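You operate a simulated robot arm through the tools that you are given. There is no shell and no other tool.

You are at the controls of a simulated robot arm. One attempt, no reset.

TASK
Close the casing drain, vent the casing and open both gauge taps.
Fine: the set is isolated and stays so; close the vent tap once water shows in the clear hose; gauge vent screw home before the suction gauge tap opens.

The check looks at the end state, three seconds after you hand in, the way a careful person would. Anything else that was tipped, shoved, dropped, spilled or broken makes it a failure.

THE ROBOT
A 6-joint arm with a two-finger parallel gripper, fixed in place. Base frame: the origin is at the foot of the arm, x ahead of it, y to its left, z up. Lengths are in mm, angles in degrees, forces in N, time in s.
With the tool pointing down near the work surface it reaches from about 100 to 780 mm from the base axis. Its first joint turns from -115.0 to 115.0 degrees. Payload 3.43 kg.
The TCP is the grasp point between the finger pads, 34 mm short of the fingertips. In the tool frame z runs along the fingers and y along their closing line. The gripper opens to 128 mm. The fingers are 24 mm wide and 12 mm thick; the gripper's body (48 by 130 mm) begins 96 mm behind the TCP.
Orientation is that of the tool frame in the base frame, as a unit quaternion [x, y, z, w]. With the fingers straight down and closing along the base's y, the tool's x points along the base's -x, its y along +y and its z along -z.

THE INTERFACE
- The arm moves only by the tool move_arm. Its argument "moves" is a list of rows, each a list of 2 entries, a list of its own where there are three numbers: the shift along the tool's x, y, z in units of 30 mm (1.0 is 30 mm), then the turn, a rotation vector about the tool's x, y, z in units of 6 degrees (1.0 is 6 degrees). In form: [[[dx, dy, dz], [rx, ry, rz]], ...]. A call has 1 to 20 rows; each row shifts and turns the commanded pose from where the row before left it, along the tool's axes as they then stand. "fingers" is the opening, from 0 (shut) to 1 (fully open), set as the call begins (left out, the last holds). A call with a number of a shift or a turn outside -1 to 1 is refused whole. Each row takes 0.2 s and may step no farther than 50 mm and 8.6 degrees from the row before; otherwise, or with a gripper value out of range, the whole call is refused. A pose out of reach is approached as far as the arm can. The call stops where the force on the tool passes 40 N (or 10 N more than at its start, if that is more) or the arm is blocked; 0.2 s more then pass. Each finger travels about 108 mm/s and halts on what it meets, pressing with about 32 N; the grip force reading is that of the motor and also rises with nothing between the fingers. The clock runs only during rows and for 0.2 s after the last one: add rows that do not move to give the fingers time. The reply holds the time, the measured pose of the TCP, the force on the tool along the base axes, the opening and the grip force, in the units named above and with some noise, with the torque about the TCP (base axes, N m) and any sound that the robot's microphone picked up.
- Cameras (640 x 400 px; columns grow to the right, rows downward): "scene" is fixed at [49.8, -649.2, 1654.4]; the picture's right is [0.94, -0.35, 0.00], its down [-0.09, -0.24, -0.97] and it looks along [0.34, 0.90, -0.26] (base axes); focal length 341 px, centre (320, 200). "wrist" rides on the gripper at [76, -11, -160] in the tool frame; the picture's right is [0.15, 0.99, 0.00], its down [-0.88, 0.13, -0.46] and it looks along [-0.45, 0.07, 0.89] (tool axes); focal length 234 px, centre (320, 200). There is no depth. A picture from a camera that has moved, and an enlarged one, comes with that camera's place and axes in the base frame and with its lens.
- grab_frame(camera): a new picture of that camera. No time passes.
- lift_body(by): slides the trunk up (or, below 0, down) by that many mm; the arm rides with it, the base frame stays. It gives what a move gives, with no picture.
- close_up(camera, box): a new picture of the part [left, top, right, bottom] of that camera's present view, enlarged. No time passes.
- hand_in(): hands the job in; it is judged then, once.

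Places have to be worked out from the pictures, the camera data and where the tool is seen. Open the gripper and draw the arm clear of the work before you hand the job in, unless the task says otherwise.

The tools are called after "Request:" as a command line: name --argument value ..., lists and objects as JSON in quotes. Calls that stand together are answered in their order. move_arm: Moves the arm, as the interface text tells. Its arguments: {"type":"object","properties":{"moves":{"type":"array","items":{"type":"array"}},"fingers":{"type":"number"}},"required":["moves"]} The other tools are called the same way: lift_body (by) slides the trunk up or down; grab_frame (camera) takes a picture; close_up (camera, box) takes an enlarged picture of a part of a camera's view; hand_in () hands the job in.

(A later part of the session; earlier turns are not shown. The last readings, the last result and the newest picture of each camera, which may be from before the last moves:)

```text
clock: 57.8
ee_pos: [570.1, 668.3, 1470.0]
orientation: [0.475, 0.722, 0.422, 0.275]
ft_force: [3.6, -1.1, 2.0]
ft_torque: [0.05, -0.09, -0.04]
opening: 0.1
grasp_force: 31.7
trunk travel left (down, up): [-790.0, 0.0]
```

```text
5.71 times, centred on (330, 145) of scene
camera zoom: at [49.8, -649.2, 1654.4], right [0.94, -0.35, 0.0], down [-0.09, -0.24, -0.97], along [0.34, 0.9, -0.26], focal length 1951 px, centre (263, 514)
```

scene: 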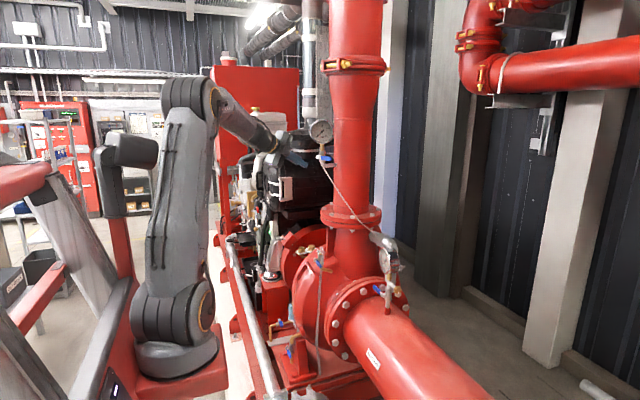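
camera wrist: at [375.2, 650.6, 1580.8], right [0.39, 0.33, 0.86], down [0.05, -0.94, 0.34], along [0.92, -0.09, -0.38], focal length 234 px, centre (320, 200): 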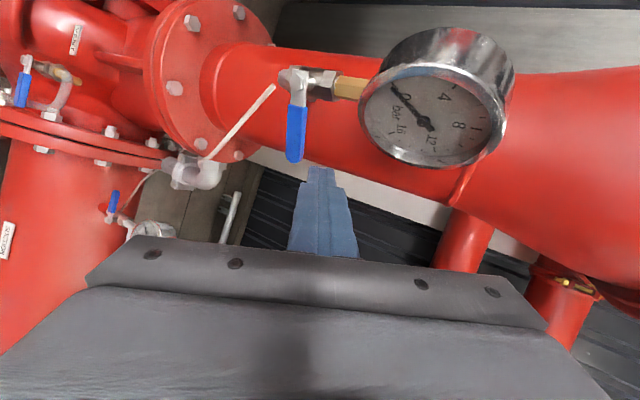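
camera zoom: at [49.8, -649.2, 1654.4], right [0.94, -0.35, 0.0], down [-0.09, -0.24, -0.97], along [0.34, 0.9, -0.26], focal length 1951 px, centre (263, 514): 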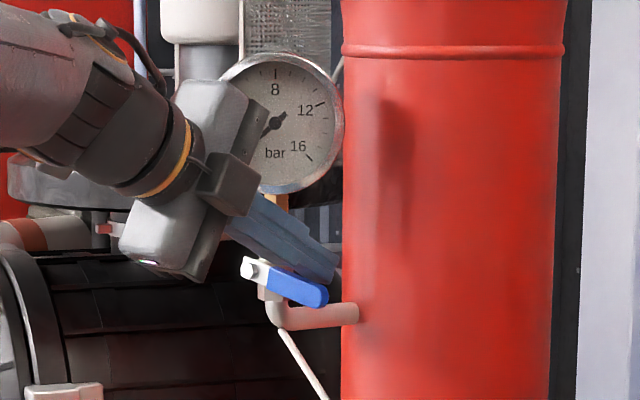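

It turns down easily, so down is the opening direction. I continue along its arc.

Request:
move_arm --moves '[[[0, -0.328, 0.185], [0, 0, 0]], [[0.033, -0.32, 0.179], [0, 0, 0]], [[0.133, -0.323, 0.174], [0, 0, 0]]]'

Request:
close_up --camera "wrist" --box '[230, 40, 430, 240]'

Request:
close_up --camera "scene" --box '[290, 110, 370, 180]'

```text
clock: 58.6
ee_pos: [567.1, 672.8, 1438.7]
orientation: [0.474, 0.722, 0.422, 0.276]
ft_force: [1.1, 0.1, 0.0]
ft_torque: [0.0, -0.03, 0.01]
opening: 0.0
grasp_force: 31.6
trunk travel left (down, up): [-790.0, 0.0]
```

```text
2.00 times, centred on (330, 140) of wrist
camera zoom: at [404.1, 684.0, 1508.2], right [0.39, 0.33, 0.86], down [0.05, -0.94, 0.34], along [0.92, -0.09, -0.38], focal length 468 px, centre (300, 320)
```

zoom: 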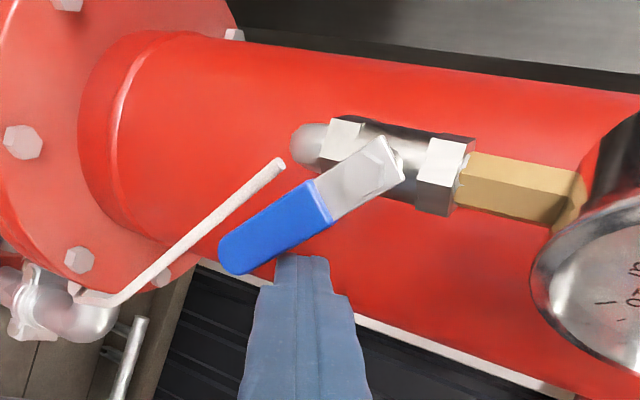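

```text
5.71 times, centred on (330, 145) of scene
camera zoom: at [49.8, -649.2, 1654.4], right [0.94, -0.35, 0.0], down [-0.09, -0.24, -0.97], along [0.34, 0.9, -0.26], focal length 1951 px, centre (263, 514)
```

zoom: 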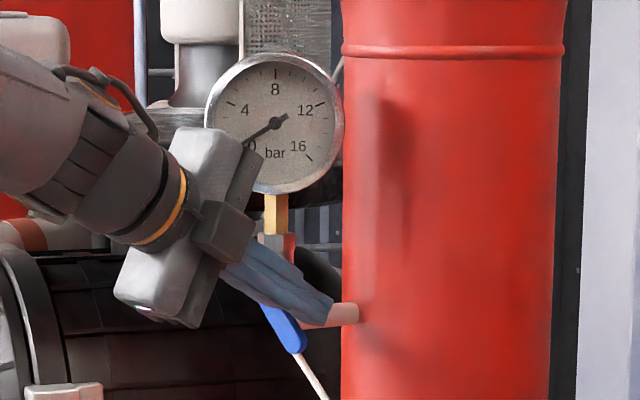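

The lever is past half-way down. I finish the arc, easing slightly back to stay clear of the tap body.

Request:
move_arm --moves '[[[0.23, -0.358, 0.111], [0, 0, 0]], [[0.363, -0.245, 0.039], [0, 0, 0]], [[0.363, -0.158, -0.01], [0, 0, 0]]]'

Request:
close_up --camera "wrist" --box '[230, 40, 430, 240]'

Request:
close_up --camera "scene" --box '[290, 110, 370, 180]'

```text
clock: 59.4
ee_pos: [549.3, 693.5, 1416.3]
orientation: [0.474, 0.722, 0.421, 0.276]
ft_force: [0.1, -1.0, -0.4]
ft_torque: [0.0, -0.01, -0.01]
opening: 0.1
grasp_force: 32.7
trunk travel left (down, up): [-790.0, 0.0]
```

```text
2.00 times, centred on (330, 140) of wrist
camera zoom: at [385.9, 706.6, 1485.4], right [0.39, 0.33, 0.86], down [0.05, -0.94, 0.34], along [0.92, -0.09, -0.38], focal length 468 px, centre (300, 320)
```

zoom: 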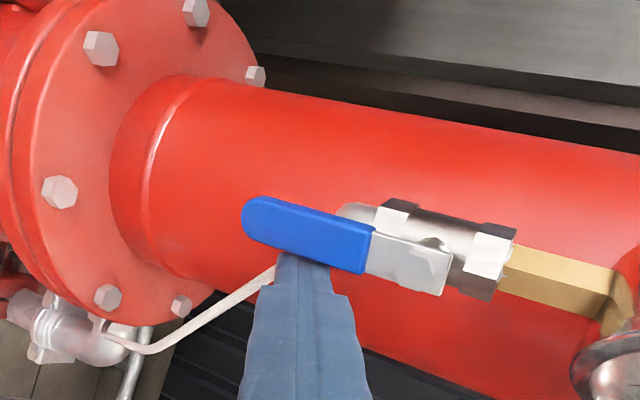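

```text
5.71 times, centred on (330, 145) of scene
camera zoom: at [49.8, -649.2, 1654.4], right [0.94, -0.35, 0.0], down [-0.09, -0.24, -0.97], along [0.34, 0.9, -0.26], focal length 1951 px, centre (263, 514)
```

zoom: 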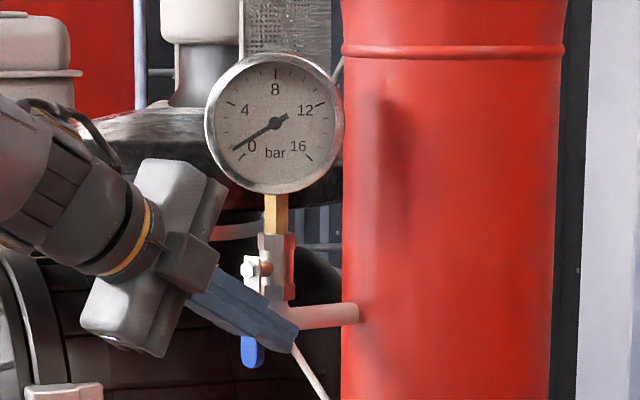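

The lever is nearly in line with the stem. I nudge it a little more to be sure it sits on its stop.

Request:
move_arm --moves '[[[0.2, -0.02, 0.01], [0, 0, 0]], [[0.2, -0.02, 0.01], [0, 0, 0]], [[0.15, 0, 0], [0, 0, 0]]]'

Request:
close_up --camera "wrist" --box '[230, 40, 430, 240]'

Request:
close_up --camera "scene" --box '[290, 110, 370, 180]'

```text
clock: 60.3
ee_pos: [547.4, 697.1, 1416.3]
orientation: [0.481, 0.719, 0.416, 0.28]
ft_force: [-10.4, -69.1, 13.1]
ft_torque: [-0.29, -0.17, -1.5]
opening: 0.0
grasp_force: 32.1
trunk travel left (down, up): [-790.0, 0.0]
stopped in row 3: the force on the tool passed its limit at 48 N (the readings are from after the stop); the commanded pose is now the measured one
```

```text
2.00 times, centred on (330, 140) of wrist
camera zoom: at [385.3, 713.4, 1486.0], right [0.4, 0.33, 0.86], down [0.03, -0.94, 0.34], along [0.92, -0.11, -0.38], focal length 468 px, centre (300, 320)
```

zoom: 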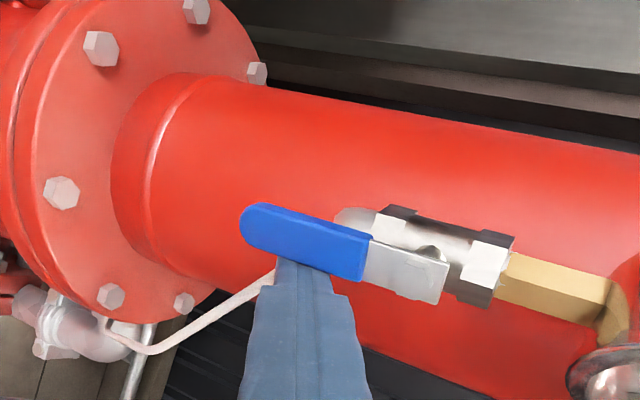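

```text
5.71 times, centred on (330, 145) of scene
camera zoom: at [49.8, -649.2, 1654.4], right [0.94, -0.35, 0.0], down [-0.09, -0.24, -0.97], along [0.34, 0.9, -0.26], focal length 1951 px, centre (263, 514)
```

zoom: 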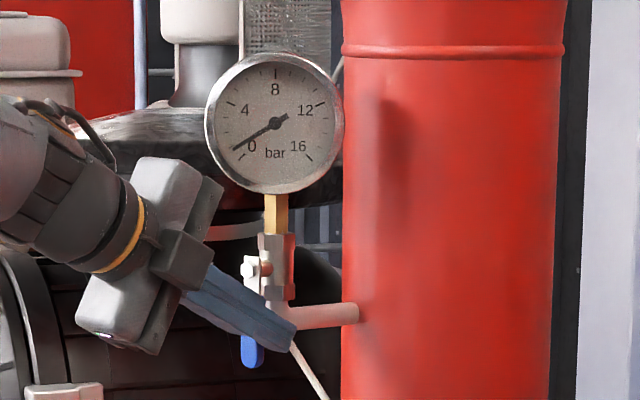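

Firm contact: the discharge gauge tap is fully open on its stop. I back off sideways and retract.

Request:
move_arm --moves '[[[-0.4, 0, -0.2], [0, 0, 0]], [[-0.3, 0, -0.9], [0, 0, 0]], [[0, 0, -1], [0, 0, 0]], [[0, 0, -1], [0, 0, 0]], [[0, 0, -1], [0, 0, 0]]]'

Request:
close_up --camera "scene" --box '[290, 110, 370, 180]'

Request:
grab_frame --camera "wrist"

```text
clock: 61.5
ee_pos: [449.9, 658.7, 1468.3]
orientation: [0.473, 0.725, 0.416, 0.279]
ft_force: [-1.1, 1.2, 0.4]
ft_torque: [-0.05, -0.09, -0.16]
opening: 0.0
grasp_force: 32.1
trunk travel left (down, up): [-790.0, 0.0]
```

```text
5.71 times, centred on (330, 145) of scene
camera zoom: at [49.8, -649.2, 1654.4], right [0.94, -0.35, 0.0], down [-0.09, -0.24, -0.97], along [0.34, 0.9, -0.26], focal length 1951 px, centre (263, 514)
```

zoom: 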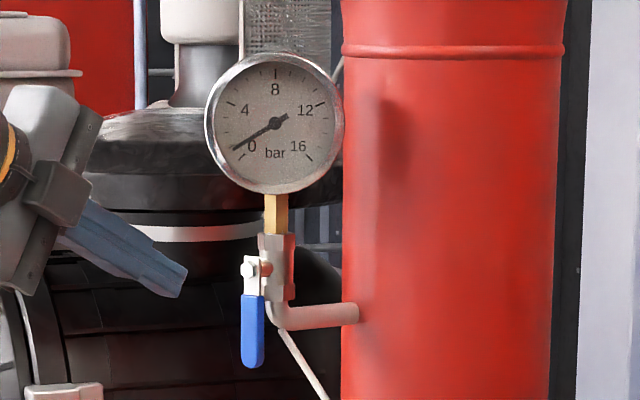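

```text
taken
camera wrist: at [286.8, 672.1, 1538.4], right [0.39, 0.34, 0.86], down [0.05, -0.94, 0.35], along [0.92, -0.1, -0.38], focal length 234 px, centre (320, 200)
```

wrist: 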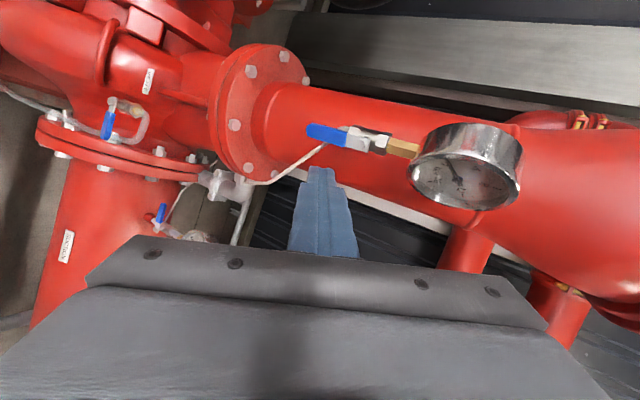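

The discharge tap is open. Now the suction gauge: vent screw first. I move the hand across to y≈350 in free air, then lower the trunk for a look.

Request:
move_arm --moves '[[[-0.917, -0.44, -0.29], [0, 0, 0]], [[-0.917, -0.44, -0.29], [0, 0, 0]], [[-0.917, -0.44, -0.29], [0, 0, 0]], [[-0.917, -0.44, -0.29], [0, 0, 0]], [[-0.917, -0.44, -0.29], [0, 0, 0]], [[-0.917, -0.44, -0.29], [0, 0, 0]], [[-0.917, -0.44, -0.29], [0, 0, 0]], [[-0.917, -0.44, -0.29], [0, 0, 0]], [[-0.917, -0.44, -0.29], [0, 0, 0]], [[-0.917, -0.44, -0.29], [0, 0, 0]]]'

Request:
lift_body --by -280

Request:
grab_frame --camera "wrist"

Request:
grab_frame --camera "scene"

```text
clock: 63.7
ee_pos: [440.2, 340.8, 1422.8]
orientation: [0.475, 0.727, 0.413, 0.276]
ft_force: [0.5, 0.2, 0.2]
ft_torque: [0.0, 0.01, -0.03]
opening: 0.0
grasp_force: 32.0
out of reach, approached as far as the arm can: row 4, 5, 6, 7, 9
trunk travel left (down, up): [-790.0, 0.0]
```

```text
clock: 66.6
ee_pos: [516.3, 342.7, 1143.1]
orientation: [0.475, 0.727, 0.412, 0.275]
ft_force: [-0.5, 0.5, 0.9]
ft_torque: [0.0, -0.02, 0.05]
opening: 0.1
grasp_force: 31.7
trunk travel left (down, up): [-510.0, 280.0]
```

```text
taken
camera wrist: at [354.1, 356.4, 1214.6], right [0.4, 0.34, 0.85], down [0.05, -0.94, 0.35], along [0.92, -0.1, -0.39], focal length 234 px, centre (320, 200)
```

wrist: 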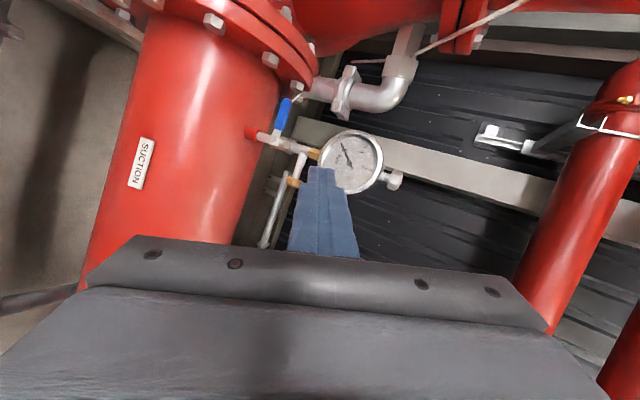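

```text
taken
```

scene: 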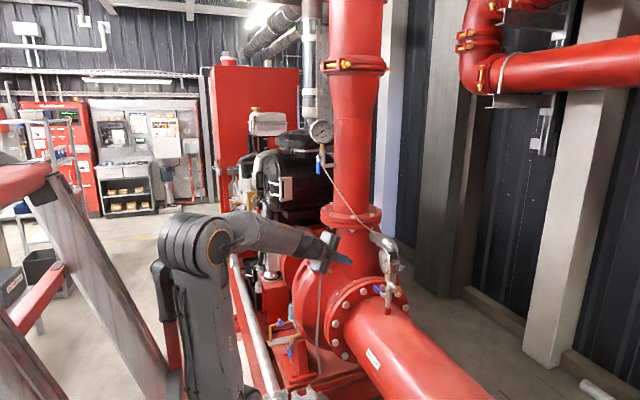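

The slide again nudged x to 516, but the space is clear. I enlarge the suction gauge cluster.

Request:
close_up --camera "wrist" --box '[230, 80, 430, 220]'

Request:
close_up --camera "scene" --box '[365, 225, 425, 315]'

```text
2.86 times, centred on (330, 150) of wrist
camera zoom: at [354.1, 356.4, 1214.6], right [0.4, 0.34, 0.85], down [0.05, -0.94, 0.35], along [0.92, -0.1, -0.39], focal length 669 px, centre (291, 343)
```

zoom: 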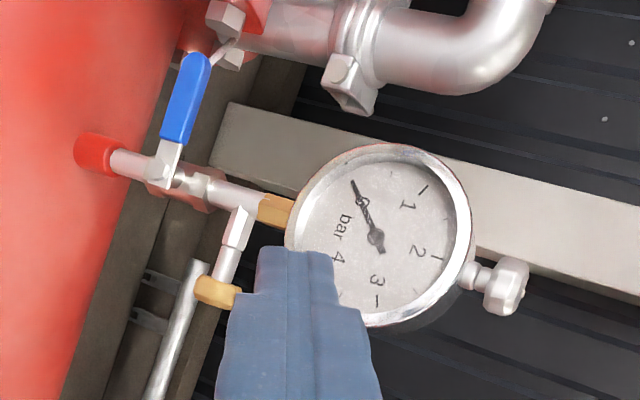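

```text
4.44 times, centred on (395, 270) of scene
camera zoom: at [49.8, -649.2, 1654.4], right [0.94, -0.35, 0.0], down [-0.09, -0.24, -0.97], along [0.34, 0.9, -0.26], focal length 1517 px, centre (-13, -111)
```

zoom: 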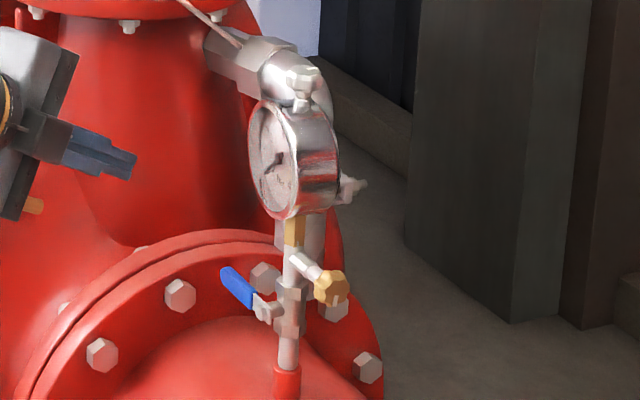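

There are two candidates: the brass hex on the side branch and a silver hex at the gauge's top. I zoom in further on both.

Request:
close_up --camera "scene" --box '[385, 270, 415, 300]'

Request:
close_up --camera "scene" --box '[380, 230, 410, 255]'

Request:
close_up --camera "wrist" --box '[360, 150, 420, 200]'

Request:
close_up --camera "wrist" --box '[270, 140, 330, 190]'

```text
13.33 times, centred on (400, 285) of scene
camera zoom: at [49.8, -649.2, 1654.4], right [0.94, -0.35, 0.0], down [-0.09, -0.24, -0.97], along [0.34, 0.9, -0.26], focal length 4551 px, centre (-747, -933)
```

zoom: 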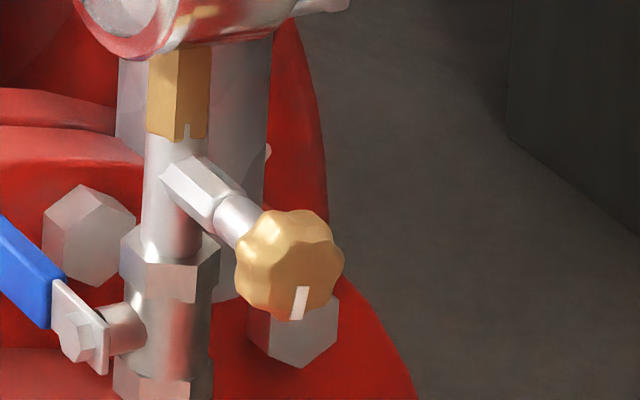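

```text
16.00 times, centred on (395, 242) of scene
camera zoom: at [49.8, -649.2, 1654.4], right [0.94, -0.35, 0.0], down [-0.09, -0.24, -0.97], along [0.34, 0.9, -0.26], focal length 5462 px, centre (-880, -480)
```

zoom: 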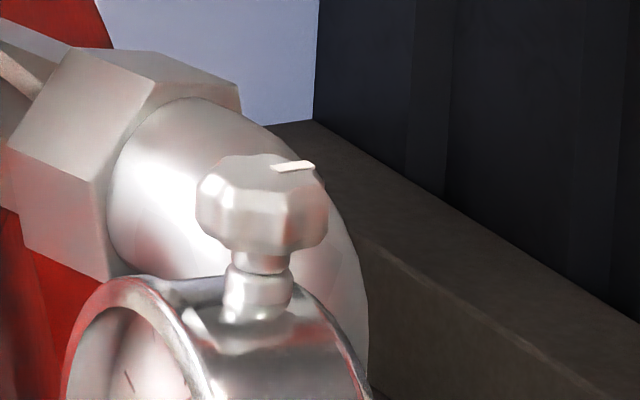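

```text
8.00 times, centred on (390, 175) of wrist
camera zoom: at [354.1, 356.4, 1214.6], right [0.4, 0.34, 0.85], down [0.05, -0.94, 0.35], along [0.92, -0.1, -0.39], focal length 1873 px, centre (-240, 400)
```

zoom: 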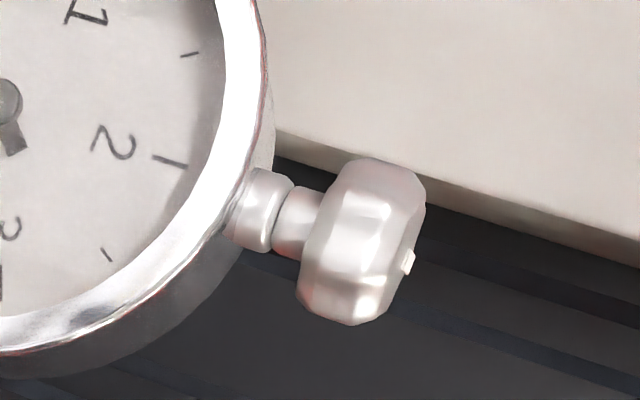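

```text
8.00 times, centred on (300, 165) of wrist
camera zoom: at [354.1, 356.4, 1214.6], right [0.4, 0.34, 0.85], down [0.05, -0.94, 0.35], along [0.92, -0.1, -0.39], focal length 1873 px, centre (480, 480)
```

zoom: 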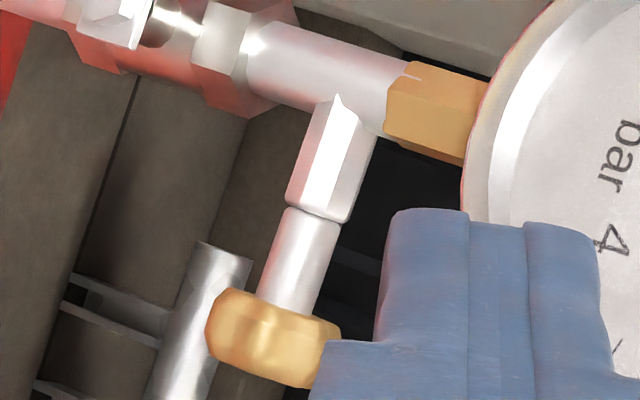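

Both knobs carry white index marks; I need a closer look from the -y side to tell which is the vent screw. I move to y≈150 and yaw the hand to point along +y.

Request:
move_arm --moves '[[[-0.902, -0.522, -0.4], [0, 0, 0]], [[-0.902, -0.522, -0.4], [0, 0, 0]], [[-0.902, -0.522, -0.4], [0, 0, 0]], [[-0.902, -0.522, -0.4], [0, 0, 0]], [[-0.902, -0.522, -0.4], [0, 0, 0]], [[-0.902, -0.522, -0.4], [0, 0, 0]], [[0, 0, 0], [0, 0.86, -0.508]], [[0, 0, 0], [0, 0.86, -0.508]], [[0, 0, 0], [0, 0.86, -0.508]], [[0, 0, 0], [0, 0.86, -0.508]], [[0, 0, 0], [0, 0.86, -0.508]], [[0, 0, 0], [0, 0.86, -0.508]]]'

Request:
grab_frame --camera "wrist"

Request:
grab_frame --camera "scene"

```text
clock: 69.2
ee_pos: [540.5, 188.4, 1088.3]
orientation: [0.227, 0.839, 0.476, 0.133]
ft_force: [-0.4, -0.2, -1.0]
ft_torque: [-0.02, -0.03, -0.02]
opening: 0.0
grasp_force: 31.8
out of reach, approached as far as the arm can: row 3, 4, 5, 6
trunk travel left (down, up): [-510.0, 280.0]
```

```text
taken
camera wrist: at [401.4, 104.2, 1161.6], right [0.13, 0.51, 0.85], down [0.59, -0.73, 0.35], along [0.8, 0.46, -0.39], focal length 234 px, centre (320, 200)
```

wrist: 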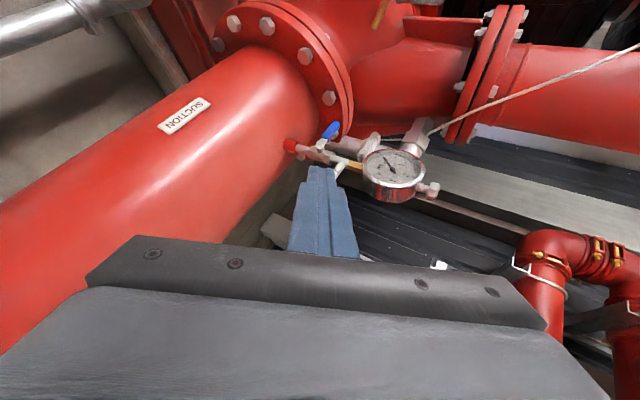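

```text
taken
```

scene: 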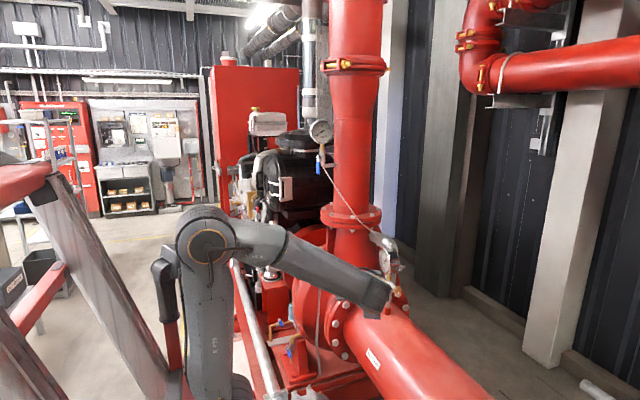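

The hand now points at azimuth ~59°. I continue the yaw to +y and pitch up toward level.

Request:
move_arm --moves '[[[0, 0, 0], [0, 0.859, -0.511]], [[0, 0, 0], [0, 0.859, -0.511]], [[0, 0, 0], [0, 0.859, -0.511]], [[0, 0, 0], [0, 0.859, -0.511]], [[0, 0, 0], [0, 0.859, -0.511]], [[0, 0, 0], [-1, 0, 0]], [[0, 0, 0], [-1, 0, 0]], [[0, 0, 0], [-1, 0, 0]], [[0, 0, 0], [-1, 0, 0]]]'

Request:
grab_frame --camera "wrist"

Request:
grab_frame --camera "scene"

```text
clock: 71.2
ee_pos: [539.7, 188.5, 1090.0]
orientation: [0.001, 0.749, 0.663, 0.006]
ft_force: [0.2, -0.3, 0.5]
ft_torque: [-0.03, -0.01, -0.02]
opening: 0.2
grasp_force: 32.0
trunk travel left (down, up): [-510.0, 280.0]
```

```text
taken
camera wrist: at [461.6, 30.1, 1097.2], right [-0.15, 0.12, 0.98], down [0.87, -0.45, 0.19], along [0.46, 0.89, -0.04], focal length 234 px, centre (320, 200)
```

wrist: 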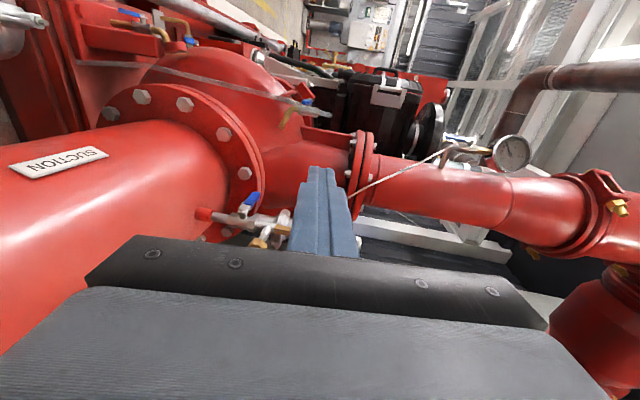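

```text
taken
```

scene: 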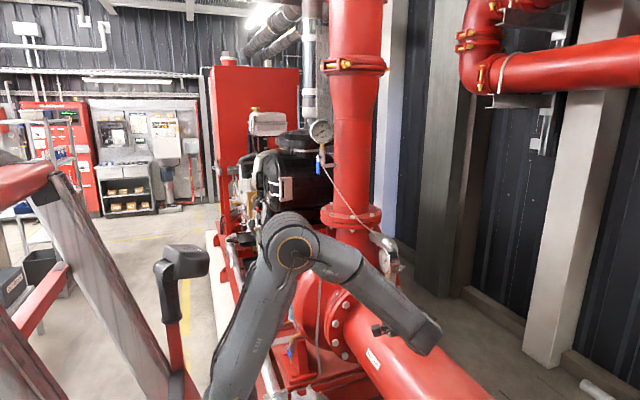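

The hand points along +y cleanly. I shift toward x≈640 to look straight at the suction gauge's knobs.

Request:
move_arm --moves '[[[-0.833, -0.36, -0.2], [0, 0, 0]], [[-0.833, -0.36, -0.2], [0, 0, 0]], [[-0.833, -0.36, -0.2], [0, 0, 0]], [[-0.833, -0.36, -0.2], [0, 0, 0]]]'

Request:
grab_frame --camera "wrist"

```text
clock: 72.2
ee_pos: [640.7, 156.2, 1051.1]
orientation: [0.002, 0.749, 0.663, 0.005]
ft_force: [-0.5, -0.1, 0.5]
ft_torque: [-0.02, 0.01, 0.0]
opening: 0.0
grasp_force: 31.9
trunk travel left (down, up): [-510.0, 280.0]
```

```text
taken
camera wrist: at [563.0, -1.7, 1059.2], right [-0.15, 0.12, 0.98], down [0.87, -0.45, 0.19], along [0.46, 0.89, -0.04], focal length 234 px, centre (320, 200)
```

wrist: 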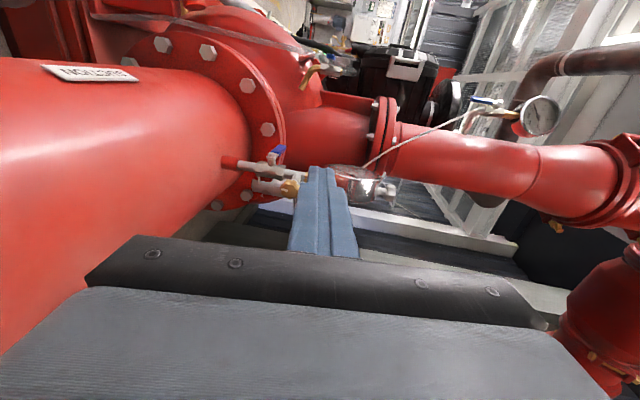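

Request:
close_up --camera "wrist" --box '[220, 130, 300, 220]'

Request:
close_up --camera "wrist" --box '[320, 140, 420, 230]'

```text
4.44 times, centred on (260, 175) of wrist
camera zoom: at [563.0, -1.7, 1059.2], right [-0.15, 0.12, 0.98], down [0.87, -0.45, 0.19], along [0.46, 0.89, -0.04], focal length 1041 px, centre (587, 311)
```

zoom: 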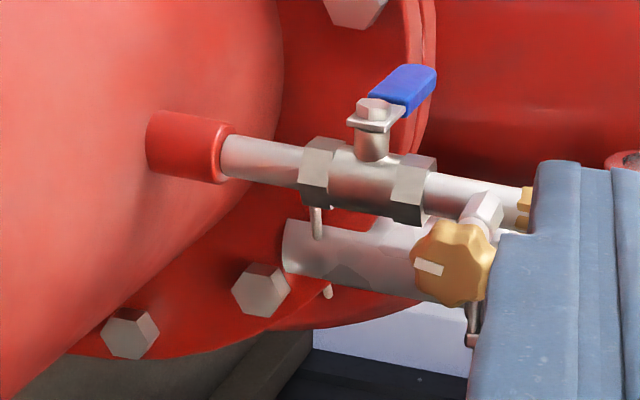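

```text
4.44 times, centred on (370, 185) of wrist
camera zoom: at [563.0, -1.7, 1059.2], right [-0.15, 0.12, 0.98], down [0.87, -0.45, 0.19], along [0.46, 0.89, -0.04], focal length 1041 px, centre (98, 267)
```

zoom: 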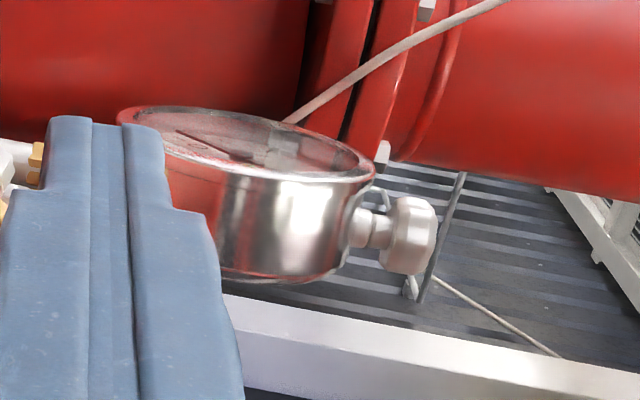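

No labels on the knobs. The brass knob sits on a branch of the wetted line between tap and gauge, which is where a gauge vent screw belongs, so I'll test that one first. I level the hand, open the fingers part-way and line up in front of it.

Request:
move_arm --moves '[[[0, 0, 0], [-1, 0, 0]], [[-0.8, -0.4, 0], [-0.17, 0, 0]], [[-0.8, -0.5, 0], [0, 0, 0]], [[-0.8, -0.5, 0], [0, 0, 0]]]' --fingers 0.5

Request:
grab_frame --camera "wrist"

Request:
close_up --camera "scene" --box '[340, 220, 460, 330]'

```text
clock: 73.2
ee_pos: [713.4, 155.3, 1007.7]
orientation: [0.001, 0.706, 0.708, 0.006]
ft_force: [-0.2, -0.3, 0.8]
ft_torque: [-0.02, 0.02, 0.01]
opening: 63.8
grasp_force: 0.1
trunk travel left (down, up): [-510.0, 280.0]
```

```text
taken
camera wrist: at [635.3, -2.1, 996.2], right [-0.15, 0.0, 0.99], down [0.87, -0.47, 0.14], along [0.46, 0.88, 0.07], focal length 234 px, centre (320, 200)
```

wrist: 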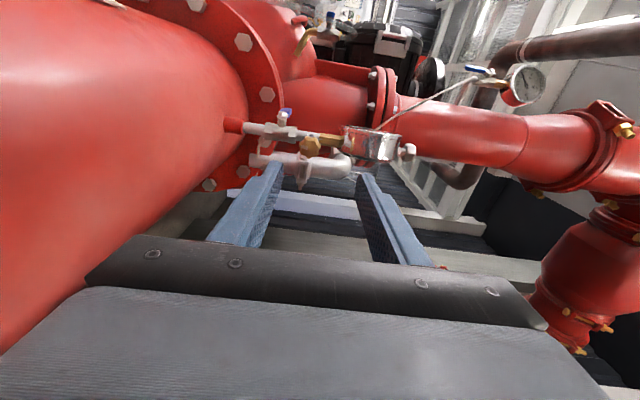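

```text
3.64 times, centred on (400, 275) of scene
camera zoom: at [49.8, -649.2, 1654.4], right [0.94, -0.35, 0.0], down [-0.09, -0.24, -0.97], along [0.34, 0.9, -0.26], focal length 1241 px, centre (29, -73)
```

zoom: 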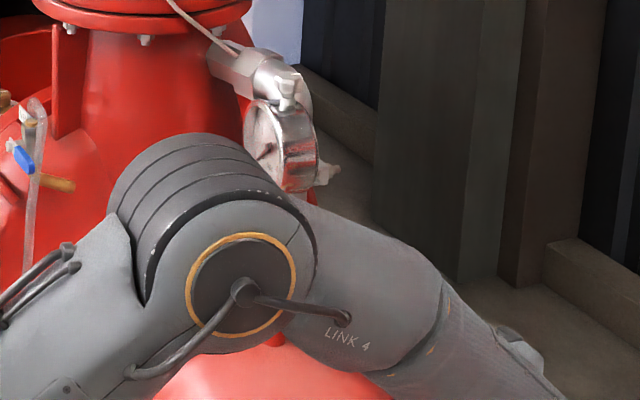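

The knob lies nearly between the open fingers' planes. I zoom in to centre on it precisely.

Request:
close_up --camera "wrist" --box '[230, 90, 430, 220]'

```text
3.08 times, centred on (330, 155) of wrist
camera zoom: at [635.3, -2.1, 996.2], right [-0.15, 0.0, 0.99], down [0.87, -0.47, 0.14], along [0.46, 0.88, 0.07], focal length 720 px, centre (289, 338)
```

zoom: 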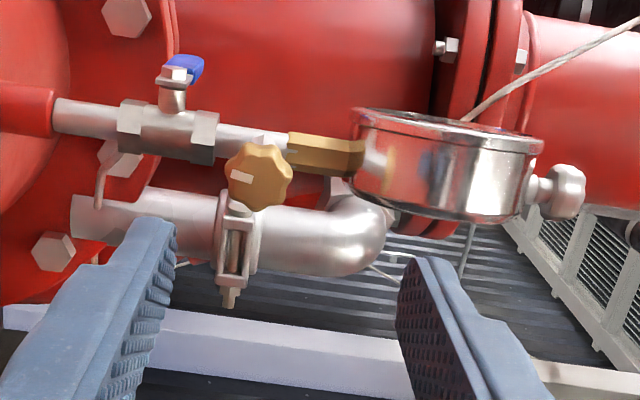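

The knob is centred at about (726, 327, 995). I advance most of the way with the fingers open around its level.

Request:
move_arm --moves '[[[-0.09, -0.105, 0.85], [0, 0, 0]], [[-0.09, -0.105, 0.85], [0, 0, 0]], [[-0.09, -0.105, 0.85], [0, 0, 0]], [[-0.09, -0.105, 0.85], [0, 0, 0]]]'

Request:
close_up --camera "wrist" --box '[220, 60, 420, 260]'

```text
clock: 74.2
ee_pos: [724.8, 256.8, 996.3]
orientation: [0.002, 0.706, 0.708, 0.007]
ft_force: [0.1, -0.5, -0.3]
ft_torque: [0.01, -0.03, 0.03]
opening: 63.9
grasp_force: 0.1
trunk travel left (down, up): [-510.0, 280.0]
```

```text
2.00 times, centred on (320, 160) of wrist
camera zoom: at [646.4, 98.5, 985.9], right [-0.15, 0.0, 0.99], down [0.87, -0.47, 0.14], along [0.46, 0.88, 0.07], focal length 468 px, centre (320, 280)
```

zoom: 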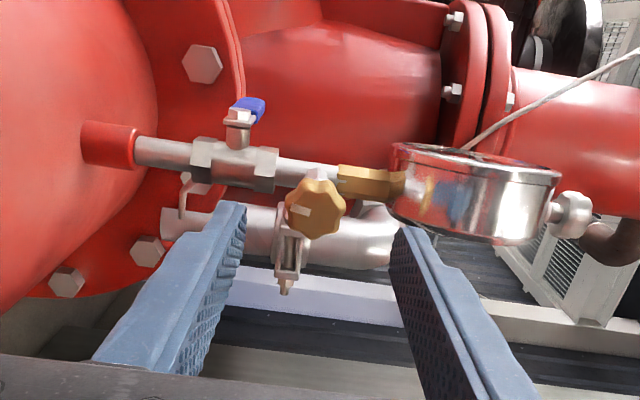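

Aligned: the knob is dead centre between the fingers. I advance 54 mm so the pads straddle it, then close.

Request:
move_arm --moves '[[[0, -0.02, 0.9], [0, 0, 0]], [[0, -0.02, 0.9], [0, 0, 0]]]'

Request:
close_up --camera "wrist" --box '[220, 60, 420, 260]'

```text
clock: 74.8
ee_pos: [723.4, 313.8, 993.8]
orientation: [0.002, 0.706, 0.708, 0.005]
ft_force: [-0.1, -0.3, 0.4]
ft_torque: [0.05, 0.01, -0.01]
opening: 64.0
grasp_force: 0.0
trunk travel left (down, up): [-510.0, 280.0]
```

```text
2.00 times, centred on (320, 160) of wrist
camera zoom: at [645.2, 154.6, 983.2], right [-0.15, 0.0, 0.99], down [0.87, -0.47, 0.13], along [0.46, 0.88, 0.07], focal length 468 px, centre (320, 280)
```

zoom: 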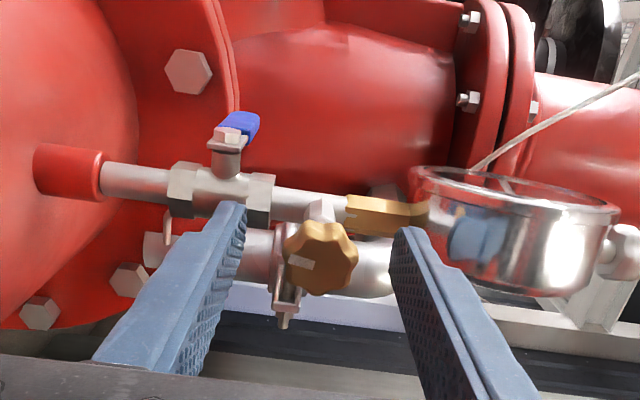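

The knob is between the pads. I close the fingers on it.

Request:
move_arm --moves '[[[0, 0, 0], [0, 0, 0]], [[0, 0, 0], [0, 0, 0]], [[0, 0, 0], [0, 0, 0]]]' --fingers 0.1

Request:
close_up --camera "wrist" --box '[220, 60, 420, 260]'

```text
clock: 75.6
ee_pos: [722.3, 312.6, 994.4]
orientation: [0.001, 0.706, 0.708, 0.006]
ft_force: [1.6, 2.8, 2.4]
ft_torque: [0.02, -0.03, -0.15]
opening: 30.2
grasp_force: 45.5
trunk travel left (down, up): [-510.0, 280.0]
```

```text
2.00 times, centred on (320, 160) of wrist
camera zoom: at [645.3, 154.7, 983.5], right [-0.15, 0.0, 0.99], down [0.87, -0.47, 0.14], along [0.46, 0.88, 0.07], focal length 468 px, centre (320, 280)
```

zoom: 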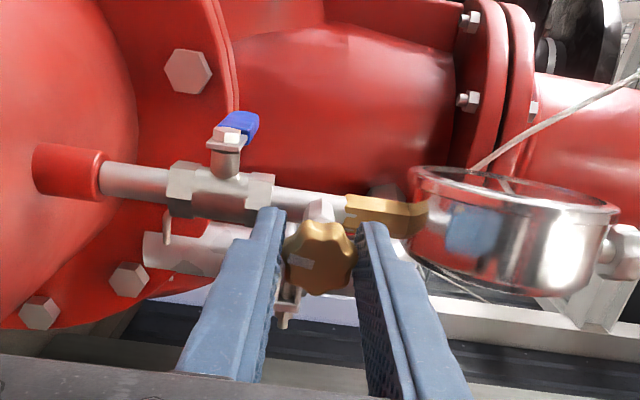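

Gripped (30 mm across). I turn it 24° clockwise (tightening) as a test and watch the torque.

Request:
move_arm --moves '[[[0, 0, 0], [0, 0, 1]], [[0, 0, 0], [0, 0, 1]], [[0, 0, 0], [0, 0, 1]], [[0, 0, 0], [0, 0, 1]]]'

Request:
close_up --camera "wrist" --box '[220, 60, 420, 260]'

```text
clock: 76.6
ee_pos: [723.6, 314.6, 995.9]
orientation: [0.149, 0.691, 0.693, -0.143]
ft_force: [-5.6, -10.8, 8.9]
ft_torque: [-0.43, -0.01, 0.05]
opening: 30.5
grasp_force: 44.4
trunk travel left (down, up): [-510.0, 280.0]
```

```text
2.00 times, centred on (320, 160) of wrist
camera zoom: at [647.3, 154.7, 1016.3], right [0.26, -0.01, 0.96], down [0.85, -0.46, -0.24], along [0.45, 0.89, -0.12], focal length 468 px, centre (320, 280)
```

zoom: 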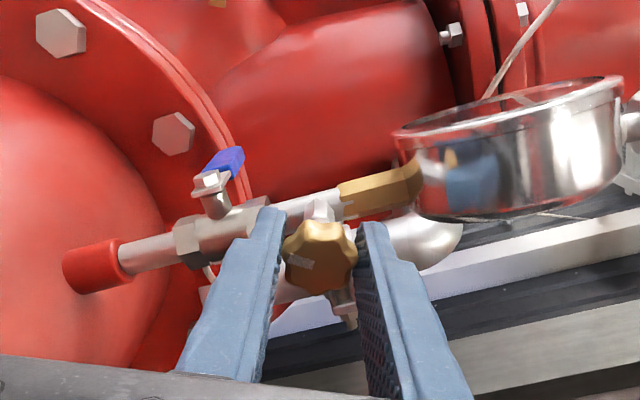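

The knob turned with the hand at low torque, so it was not home. I continue tightening as far as this wrist roll allows, watching for a stop.

Request:
move_arm --moves '[[[0, 0, 0], [0, 0, 1]], [[0, 0, 0], [0, 0, 1]], [[0, 0, 0], [0, 0, 1]], [[0, 0, 0], [0, 0, 1]], [[0, 0, 0], [0, 0, 1]], [[0, 0, 0], [0, 0, 1]]]'

Request:
close_up --camera "wrist" --box '[220, 60, 420, 260]'

```text
clock: 77.3
ee_pos: [723.8, 318.0, 995.6]
orientation: [0.242, 0.662, 0.673, -0.223]
ft_force: [-0.7, -39.0, 9.8]
ft_torque: [-0.51, 0.0, 0.14]
opening: 30.1
grasp_force: 44.3
out of reach, approached as far as the arm can: row 3
trunk travel left (down, up): [-510.0, 280.0]
stopped in row 3: the force on the tool passed its limit at 64 N (the readings are from after the stop); the commanded pose is now the measured one
```

```text
2.00 times, centred on (320, 160) of wrist
camera zoom: at [653.1, 159.6, 1033.4], right [0.5, -0.02, 0.87], down [0.76, -0.48, -0.45], along [0.42, 0.88, -0.22], focal length 468 px, centre (320, 280)
```

zoom: 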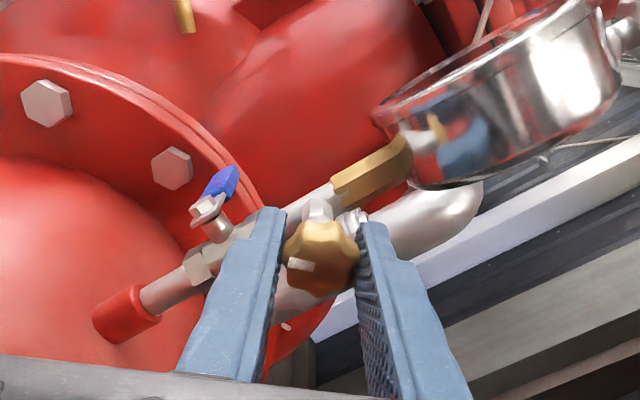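

The wrist roll ran out after ~38°, so I stop here, release, back away and roll the hand the other way to get a long tightening stroke.

Request:
move_arm --moves '[[[0, 0, 0], [0, 0, 0]], [[0, 0, 0], [0, 0, 0]], [[0, 0, -0.8], [0, 0, 0]], [[0, 0, -0.9], [0, 0, 0]]]' --fingers 0.5

Request:
close_up --camera "wrist" --box '[220, 60, 420, 260]'

Request:
close_up --camera "scene" --box '[365, 225, 425, 315]'

```text
clock: 78.3
ee_pos: [721.3, 271.4, 996.2]
orientation: [0.241, 0.663, 0.671, -0.227]
ft_force: [0.1, -0.5, 0.5]
ft_torque: [-0.02, 0.05, -0.05]
opening: 64.2
grasp_force: 0.0
trunk travel left (down, up): [-510.0, 280.0]
```

```text
2.00 times, centred on (320, 160) of wrist
camera zoom: at [650.6, 113.2, 1033.3], right [0.5, -0.02, 0.86], down [0.76, -0.47, -0.45], along [0.41, 0.88, -0.23], focal length 468 px, centre (320, 280)
```

zoom: 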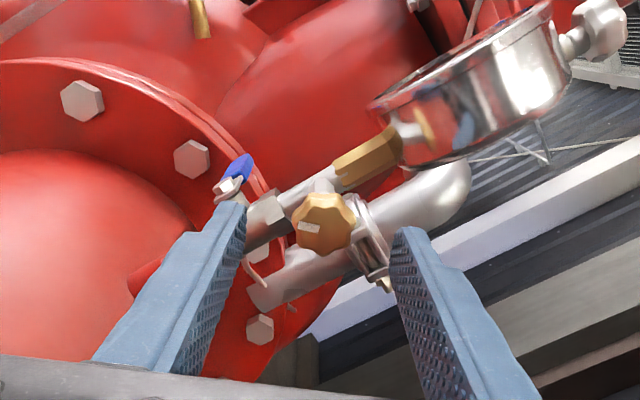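

```text
4.44 times, centred on (395, 270) of scene
camera zoom: at [49.8, -649.2, 1654.4], right [0.94, -0.35, 0.0], down [-0.09, -0.24, -0.97], along [0.34, 0.9, -0.26], focal length 1517 px, centre (-13, -111)
```

zoom: 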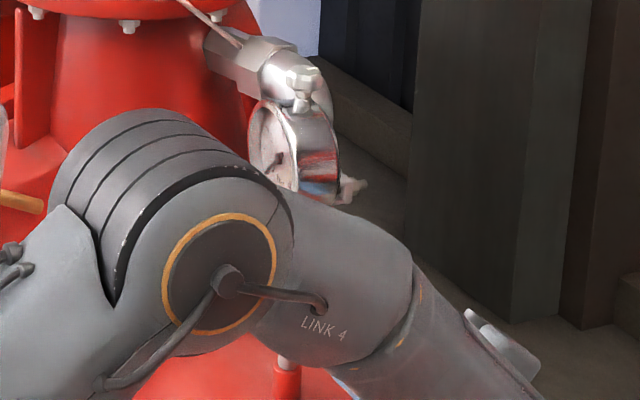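

The index mark moved clockwise about 35°. Now I roll the open hand back the other way (counter-clockwise) in this retracted position.

Request:
move_arm --moves '[[[0, 0, 0], [0, 0, -1]], [[0, 0, 0], [0, 0, -1]], [[0, 0, 0], [0, 0, -1]], [[0, 0, 0], [0, 0, -1]], [[0, 0, 0], [0, 0, -1]], [[0, 0, 0], [0, 0, -1]], [[0, 0, 0], [0, 0, -1]], [[0, 0, 0], [0, 0, -1]], [[0, 0, 0], [0, 0, -1]], [[0, 0, 0], [0, 0, -1]], [[0, 0, 0], [0, 0, -1]], [[0, 0, 0], [0, 0, -1]], [[0, 0, 0], [0, 0, -1]], [[0, 0, 0], [0, 0, -1]], [[0, 0, 0], [0, 0, -1]], [[0, 0, 0], [0, 0, -1]], [[0, 0, 0], [0, 0, -1]], [[0, 0, 0], [0, 0, -1]], [[0, 0, 0], [0, 0, -1]], [[0, 0, 0], [0, 0, -1]]]'

Request:
grab_frame --camera "wrist"

Request:
grab_frame --camera "scene"

```text
clock: 82.5
ee_pos: [721.5, 272.3, 993.2]
orientation: [-0.454, 0.54, 0.531, 0.469]
ft_force: [-0.1, 0.0, 0.8]
ft_torque: [0.01, -0.03, -0.04]
opening: 64.0
grasp_force: 0.1
trunk travel left (down, up): [-510.0, 280.0]
```

```text
taken
camera wrist: at [716.9, 112.7, 917.0], right [-1.0, 0.02, 0.0], down [-0.01, -0.46, 0.89], along [0.02, 0.89, 0.46], focal length 234 px, centre (320, 200)
```

wrist: 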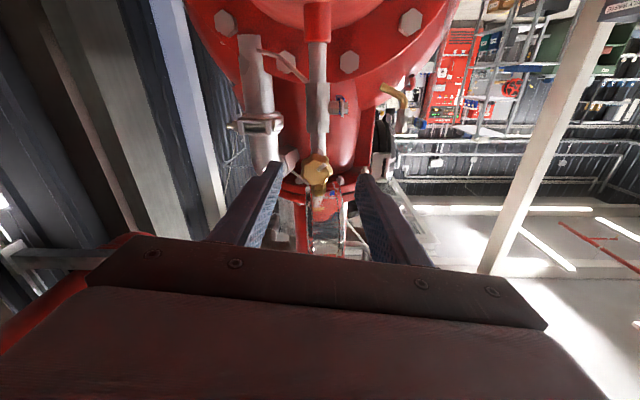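

```text
taken
```

scene: 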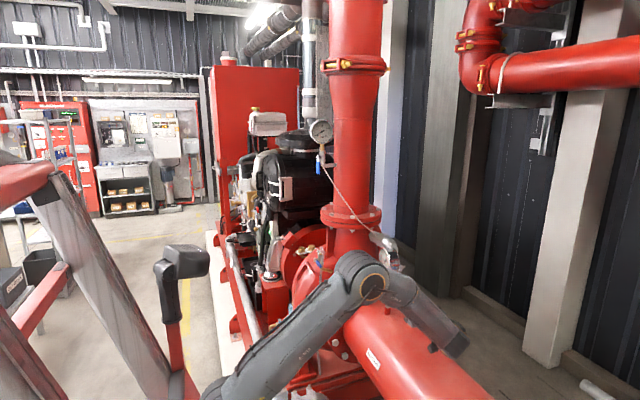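

The roll works; the camera is now underneath. I continue rolling another ~70°.

Request:
move_arm --moves '[[[0, 0, 0], [0, 0, -1]], [[0, 0, 0], [0, 0, -1]], [[0, 0, 0], [0, 0, -1]], [[0, 0, 0], [0, 0, -1]], [[0, 0, 0], [0, 0, -1]], [[0, 0, 0], [0, 0, -1]], [[0, 0, 0], [0, 0, -1]], [[0, 0, 0], [0, 0, -1]], [[0, 0, 0], [0, 0, -1]], [[0, 0, 0], [0, 0, -1]], [[0, 0, 0], [0, 0, -1]], [[0, 0, 0], [0, 0, -1]]]'

Request:
grab_frame --camera "wrist"

Request:
grab_frame --camera "scene"

```text
clock: 85.1
ee_pos: [721.4, 271.3, 994.6]
orientation: [-0.684, 0.17, 0.154, 0.692]
ft_force: [-0.3, 0.5, -0.1]
ft_torque: [0.0, 0.02, 0.0]
opening: 64.0
grasp_force: 0.1
trunk travel left (down, up): [-510.0, 280.0]
```

```text
taken
camera wrist: at [790.2, 110.7, 970.2], right [-0.31, 0.01, -0.95], down [-0.86, -0.44, 0.27], along [-0.41, 0.9, 0.15], focal length 234 px, centre (320, 200)
```

wrist: 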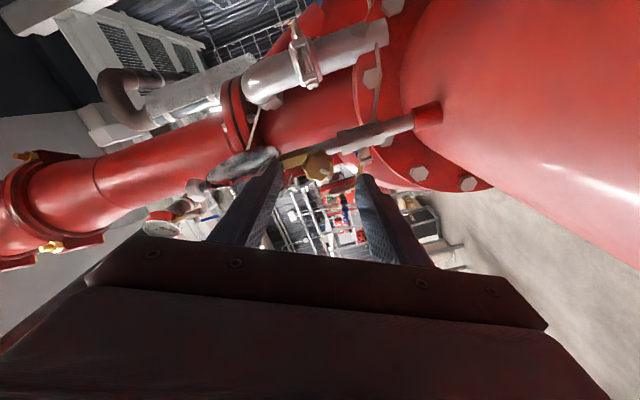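

```text
taken
```

scene: 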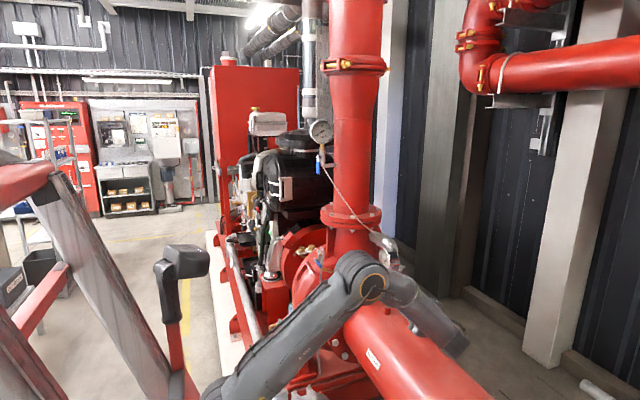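

Now I have a ~190° tightening stroke available. I check the knob's centring before advancing again.

Request:
close_up --camera "wrist" --box '[220, 80, 420, 260]'

```text
2.22 times, centred on (320, 170) of wrist
camera zoom: at [790.2, 110.7, 970.2], right [-0.31, 0.01, -0.95], down [-0.86, -0.44, 0.27], along [-0.41, 0.9, 0.15], focal length 520 px, centre (320, 267)
```

zoom: 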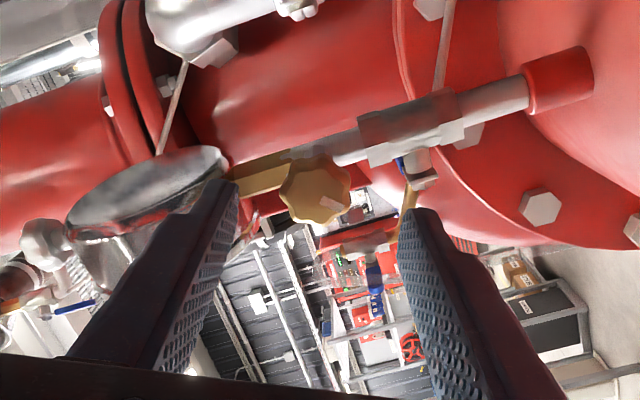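

The knob is at (726, 327, 996); I centre on it, advance 42 mm and close.

Request:
move_arm --moves '[[[0.042, -0.043, 0.7], [0, 0, 0]], [[0.042, -0.043, 0.7], [0, 0, 0]]]'

Request:
move_arm --moves '[[[0, 0, 0], [0, 0, 0]], [[0, 0, 0], [0, 0, 0]], [[0, 0, 0], [0, 0, 0]]]' --fingers 0.1

Request:
close_up --camera "wrist" --box '[220, 80, 420, 260]'

```text
clock: 85.7
ee_pos: [723.7, 312.7, 994.7]
orientation: [-0.685, 0.171, 0.156, 0.691]
ft_force: [0.4, 0.2, 0.4]
ft_torque: [0.01, 0.0, -0.02]
opening: 63.8
grasp_force: 0.1
trunk travel left (down, up): [-510.0, 280.0]
```

```text
clock: 86.5
ee_pos: [723.8, 312.8, 996.3]
orientation: [-0.685, 0.17, 0.155, 0.692]
ft_force: [1.2, 0.8, -0.6]
ft_torque: [-0.65, -0.05, 0.22]
opening: 30.2
grasp_force: 45.1
trunk travel left (down, up): [-510.0, 280.0]
```

```text
2.22 times, centred on (320, 170) of wrist
camera zoom: at [793.1, 151.9, 971.5], right [-0.31, 0.01, -0.95], down [-0.86, -0.44, 0.28], along [-0.41, 0.9, 0.15], focal length 520 px, centre (320, 267)
```

zoom: 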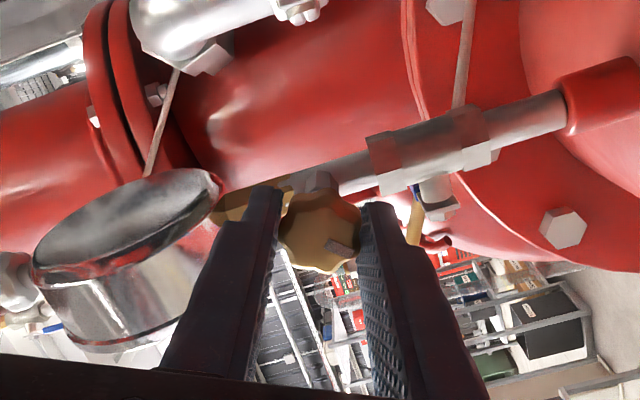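

Gripped again. I turn clockwise 60° and check the readings.

Request:
move_arm --moves '[[[0, 0, 0], [0, 0, 1]], [[0, 0, 0], [0, 0, 1]], [[0, 0, 0], [0, 0, 1]], [[0, 0, 0], [0, 0, 1]], [[0, 0, 0], [0, 0, 1]], [[0, 0, 0], [0, 0, 1]], [[0, 0, 0], [0, 0, 1]], [[0, 0, 0], [0, 0, 1]], [[0, 0, 0], [0, 0, 1]], [[0, 0, 0], [0, 0, 1]]]'

Request:
close_up --camera "wrist" --box '[220, 80, 420, 260]'

```text
clock: 88.7
ee_pos: [724.8, 312.4, 995.8]
orientation: [-0.508, 0.49, 0.48, 0.522]
ft_force: [7.2, -2.2, 14.5]
ft_torque: [-0.58, -0.02, 0.6]
opening: 30.5
grasp_force: 45.0
trunk travel left (down, up): [-510.0, 280.0]
```

```text
2.22 times, centred on (320, 170) of wrist
camera zoom: at [737.1, 153.7, 920.8], right [-0.98, 0.02, -0.2], down [-0.19, -0.46, 0.87], along [-0.07, 0.89, 0.45], focal length 520 px, centre (320, 267)
```

zoom: 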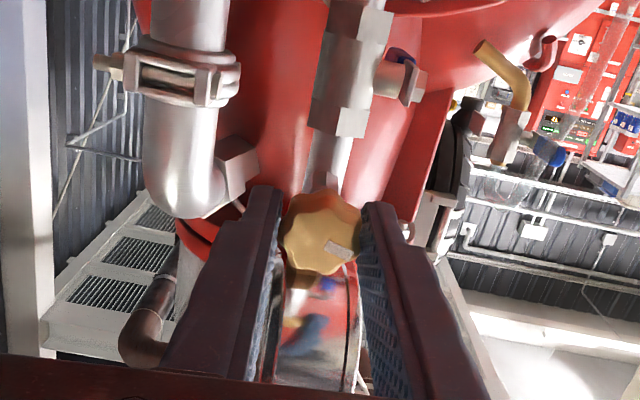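

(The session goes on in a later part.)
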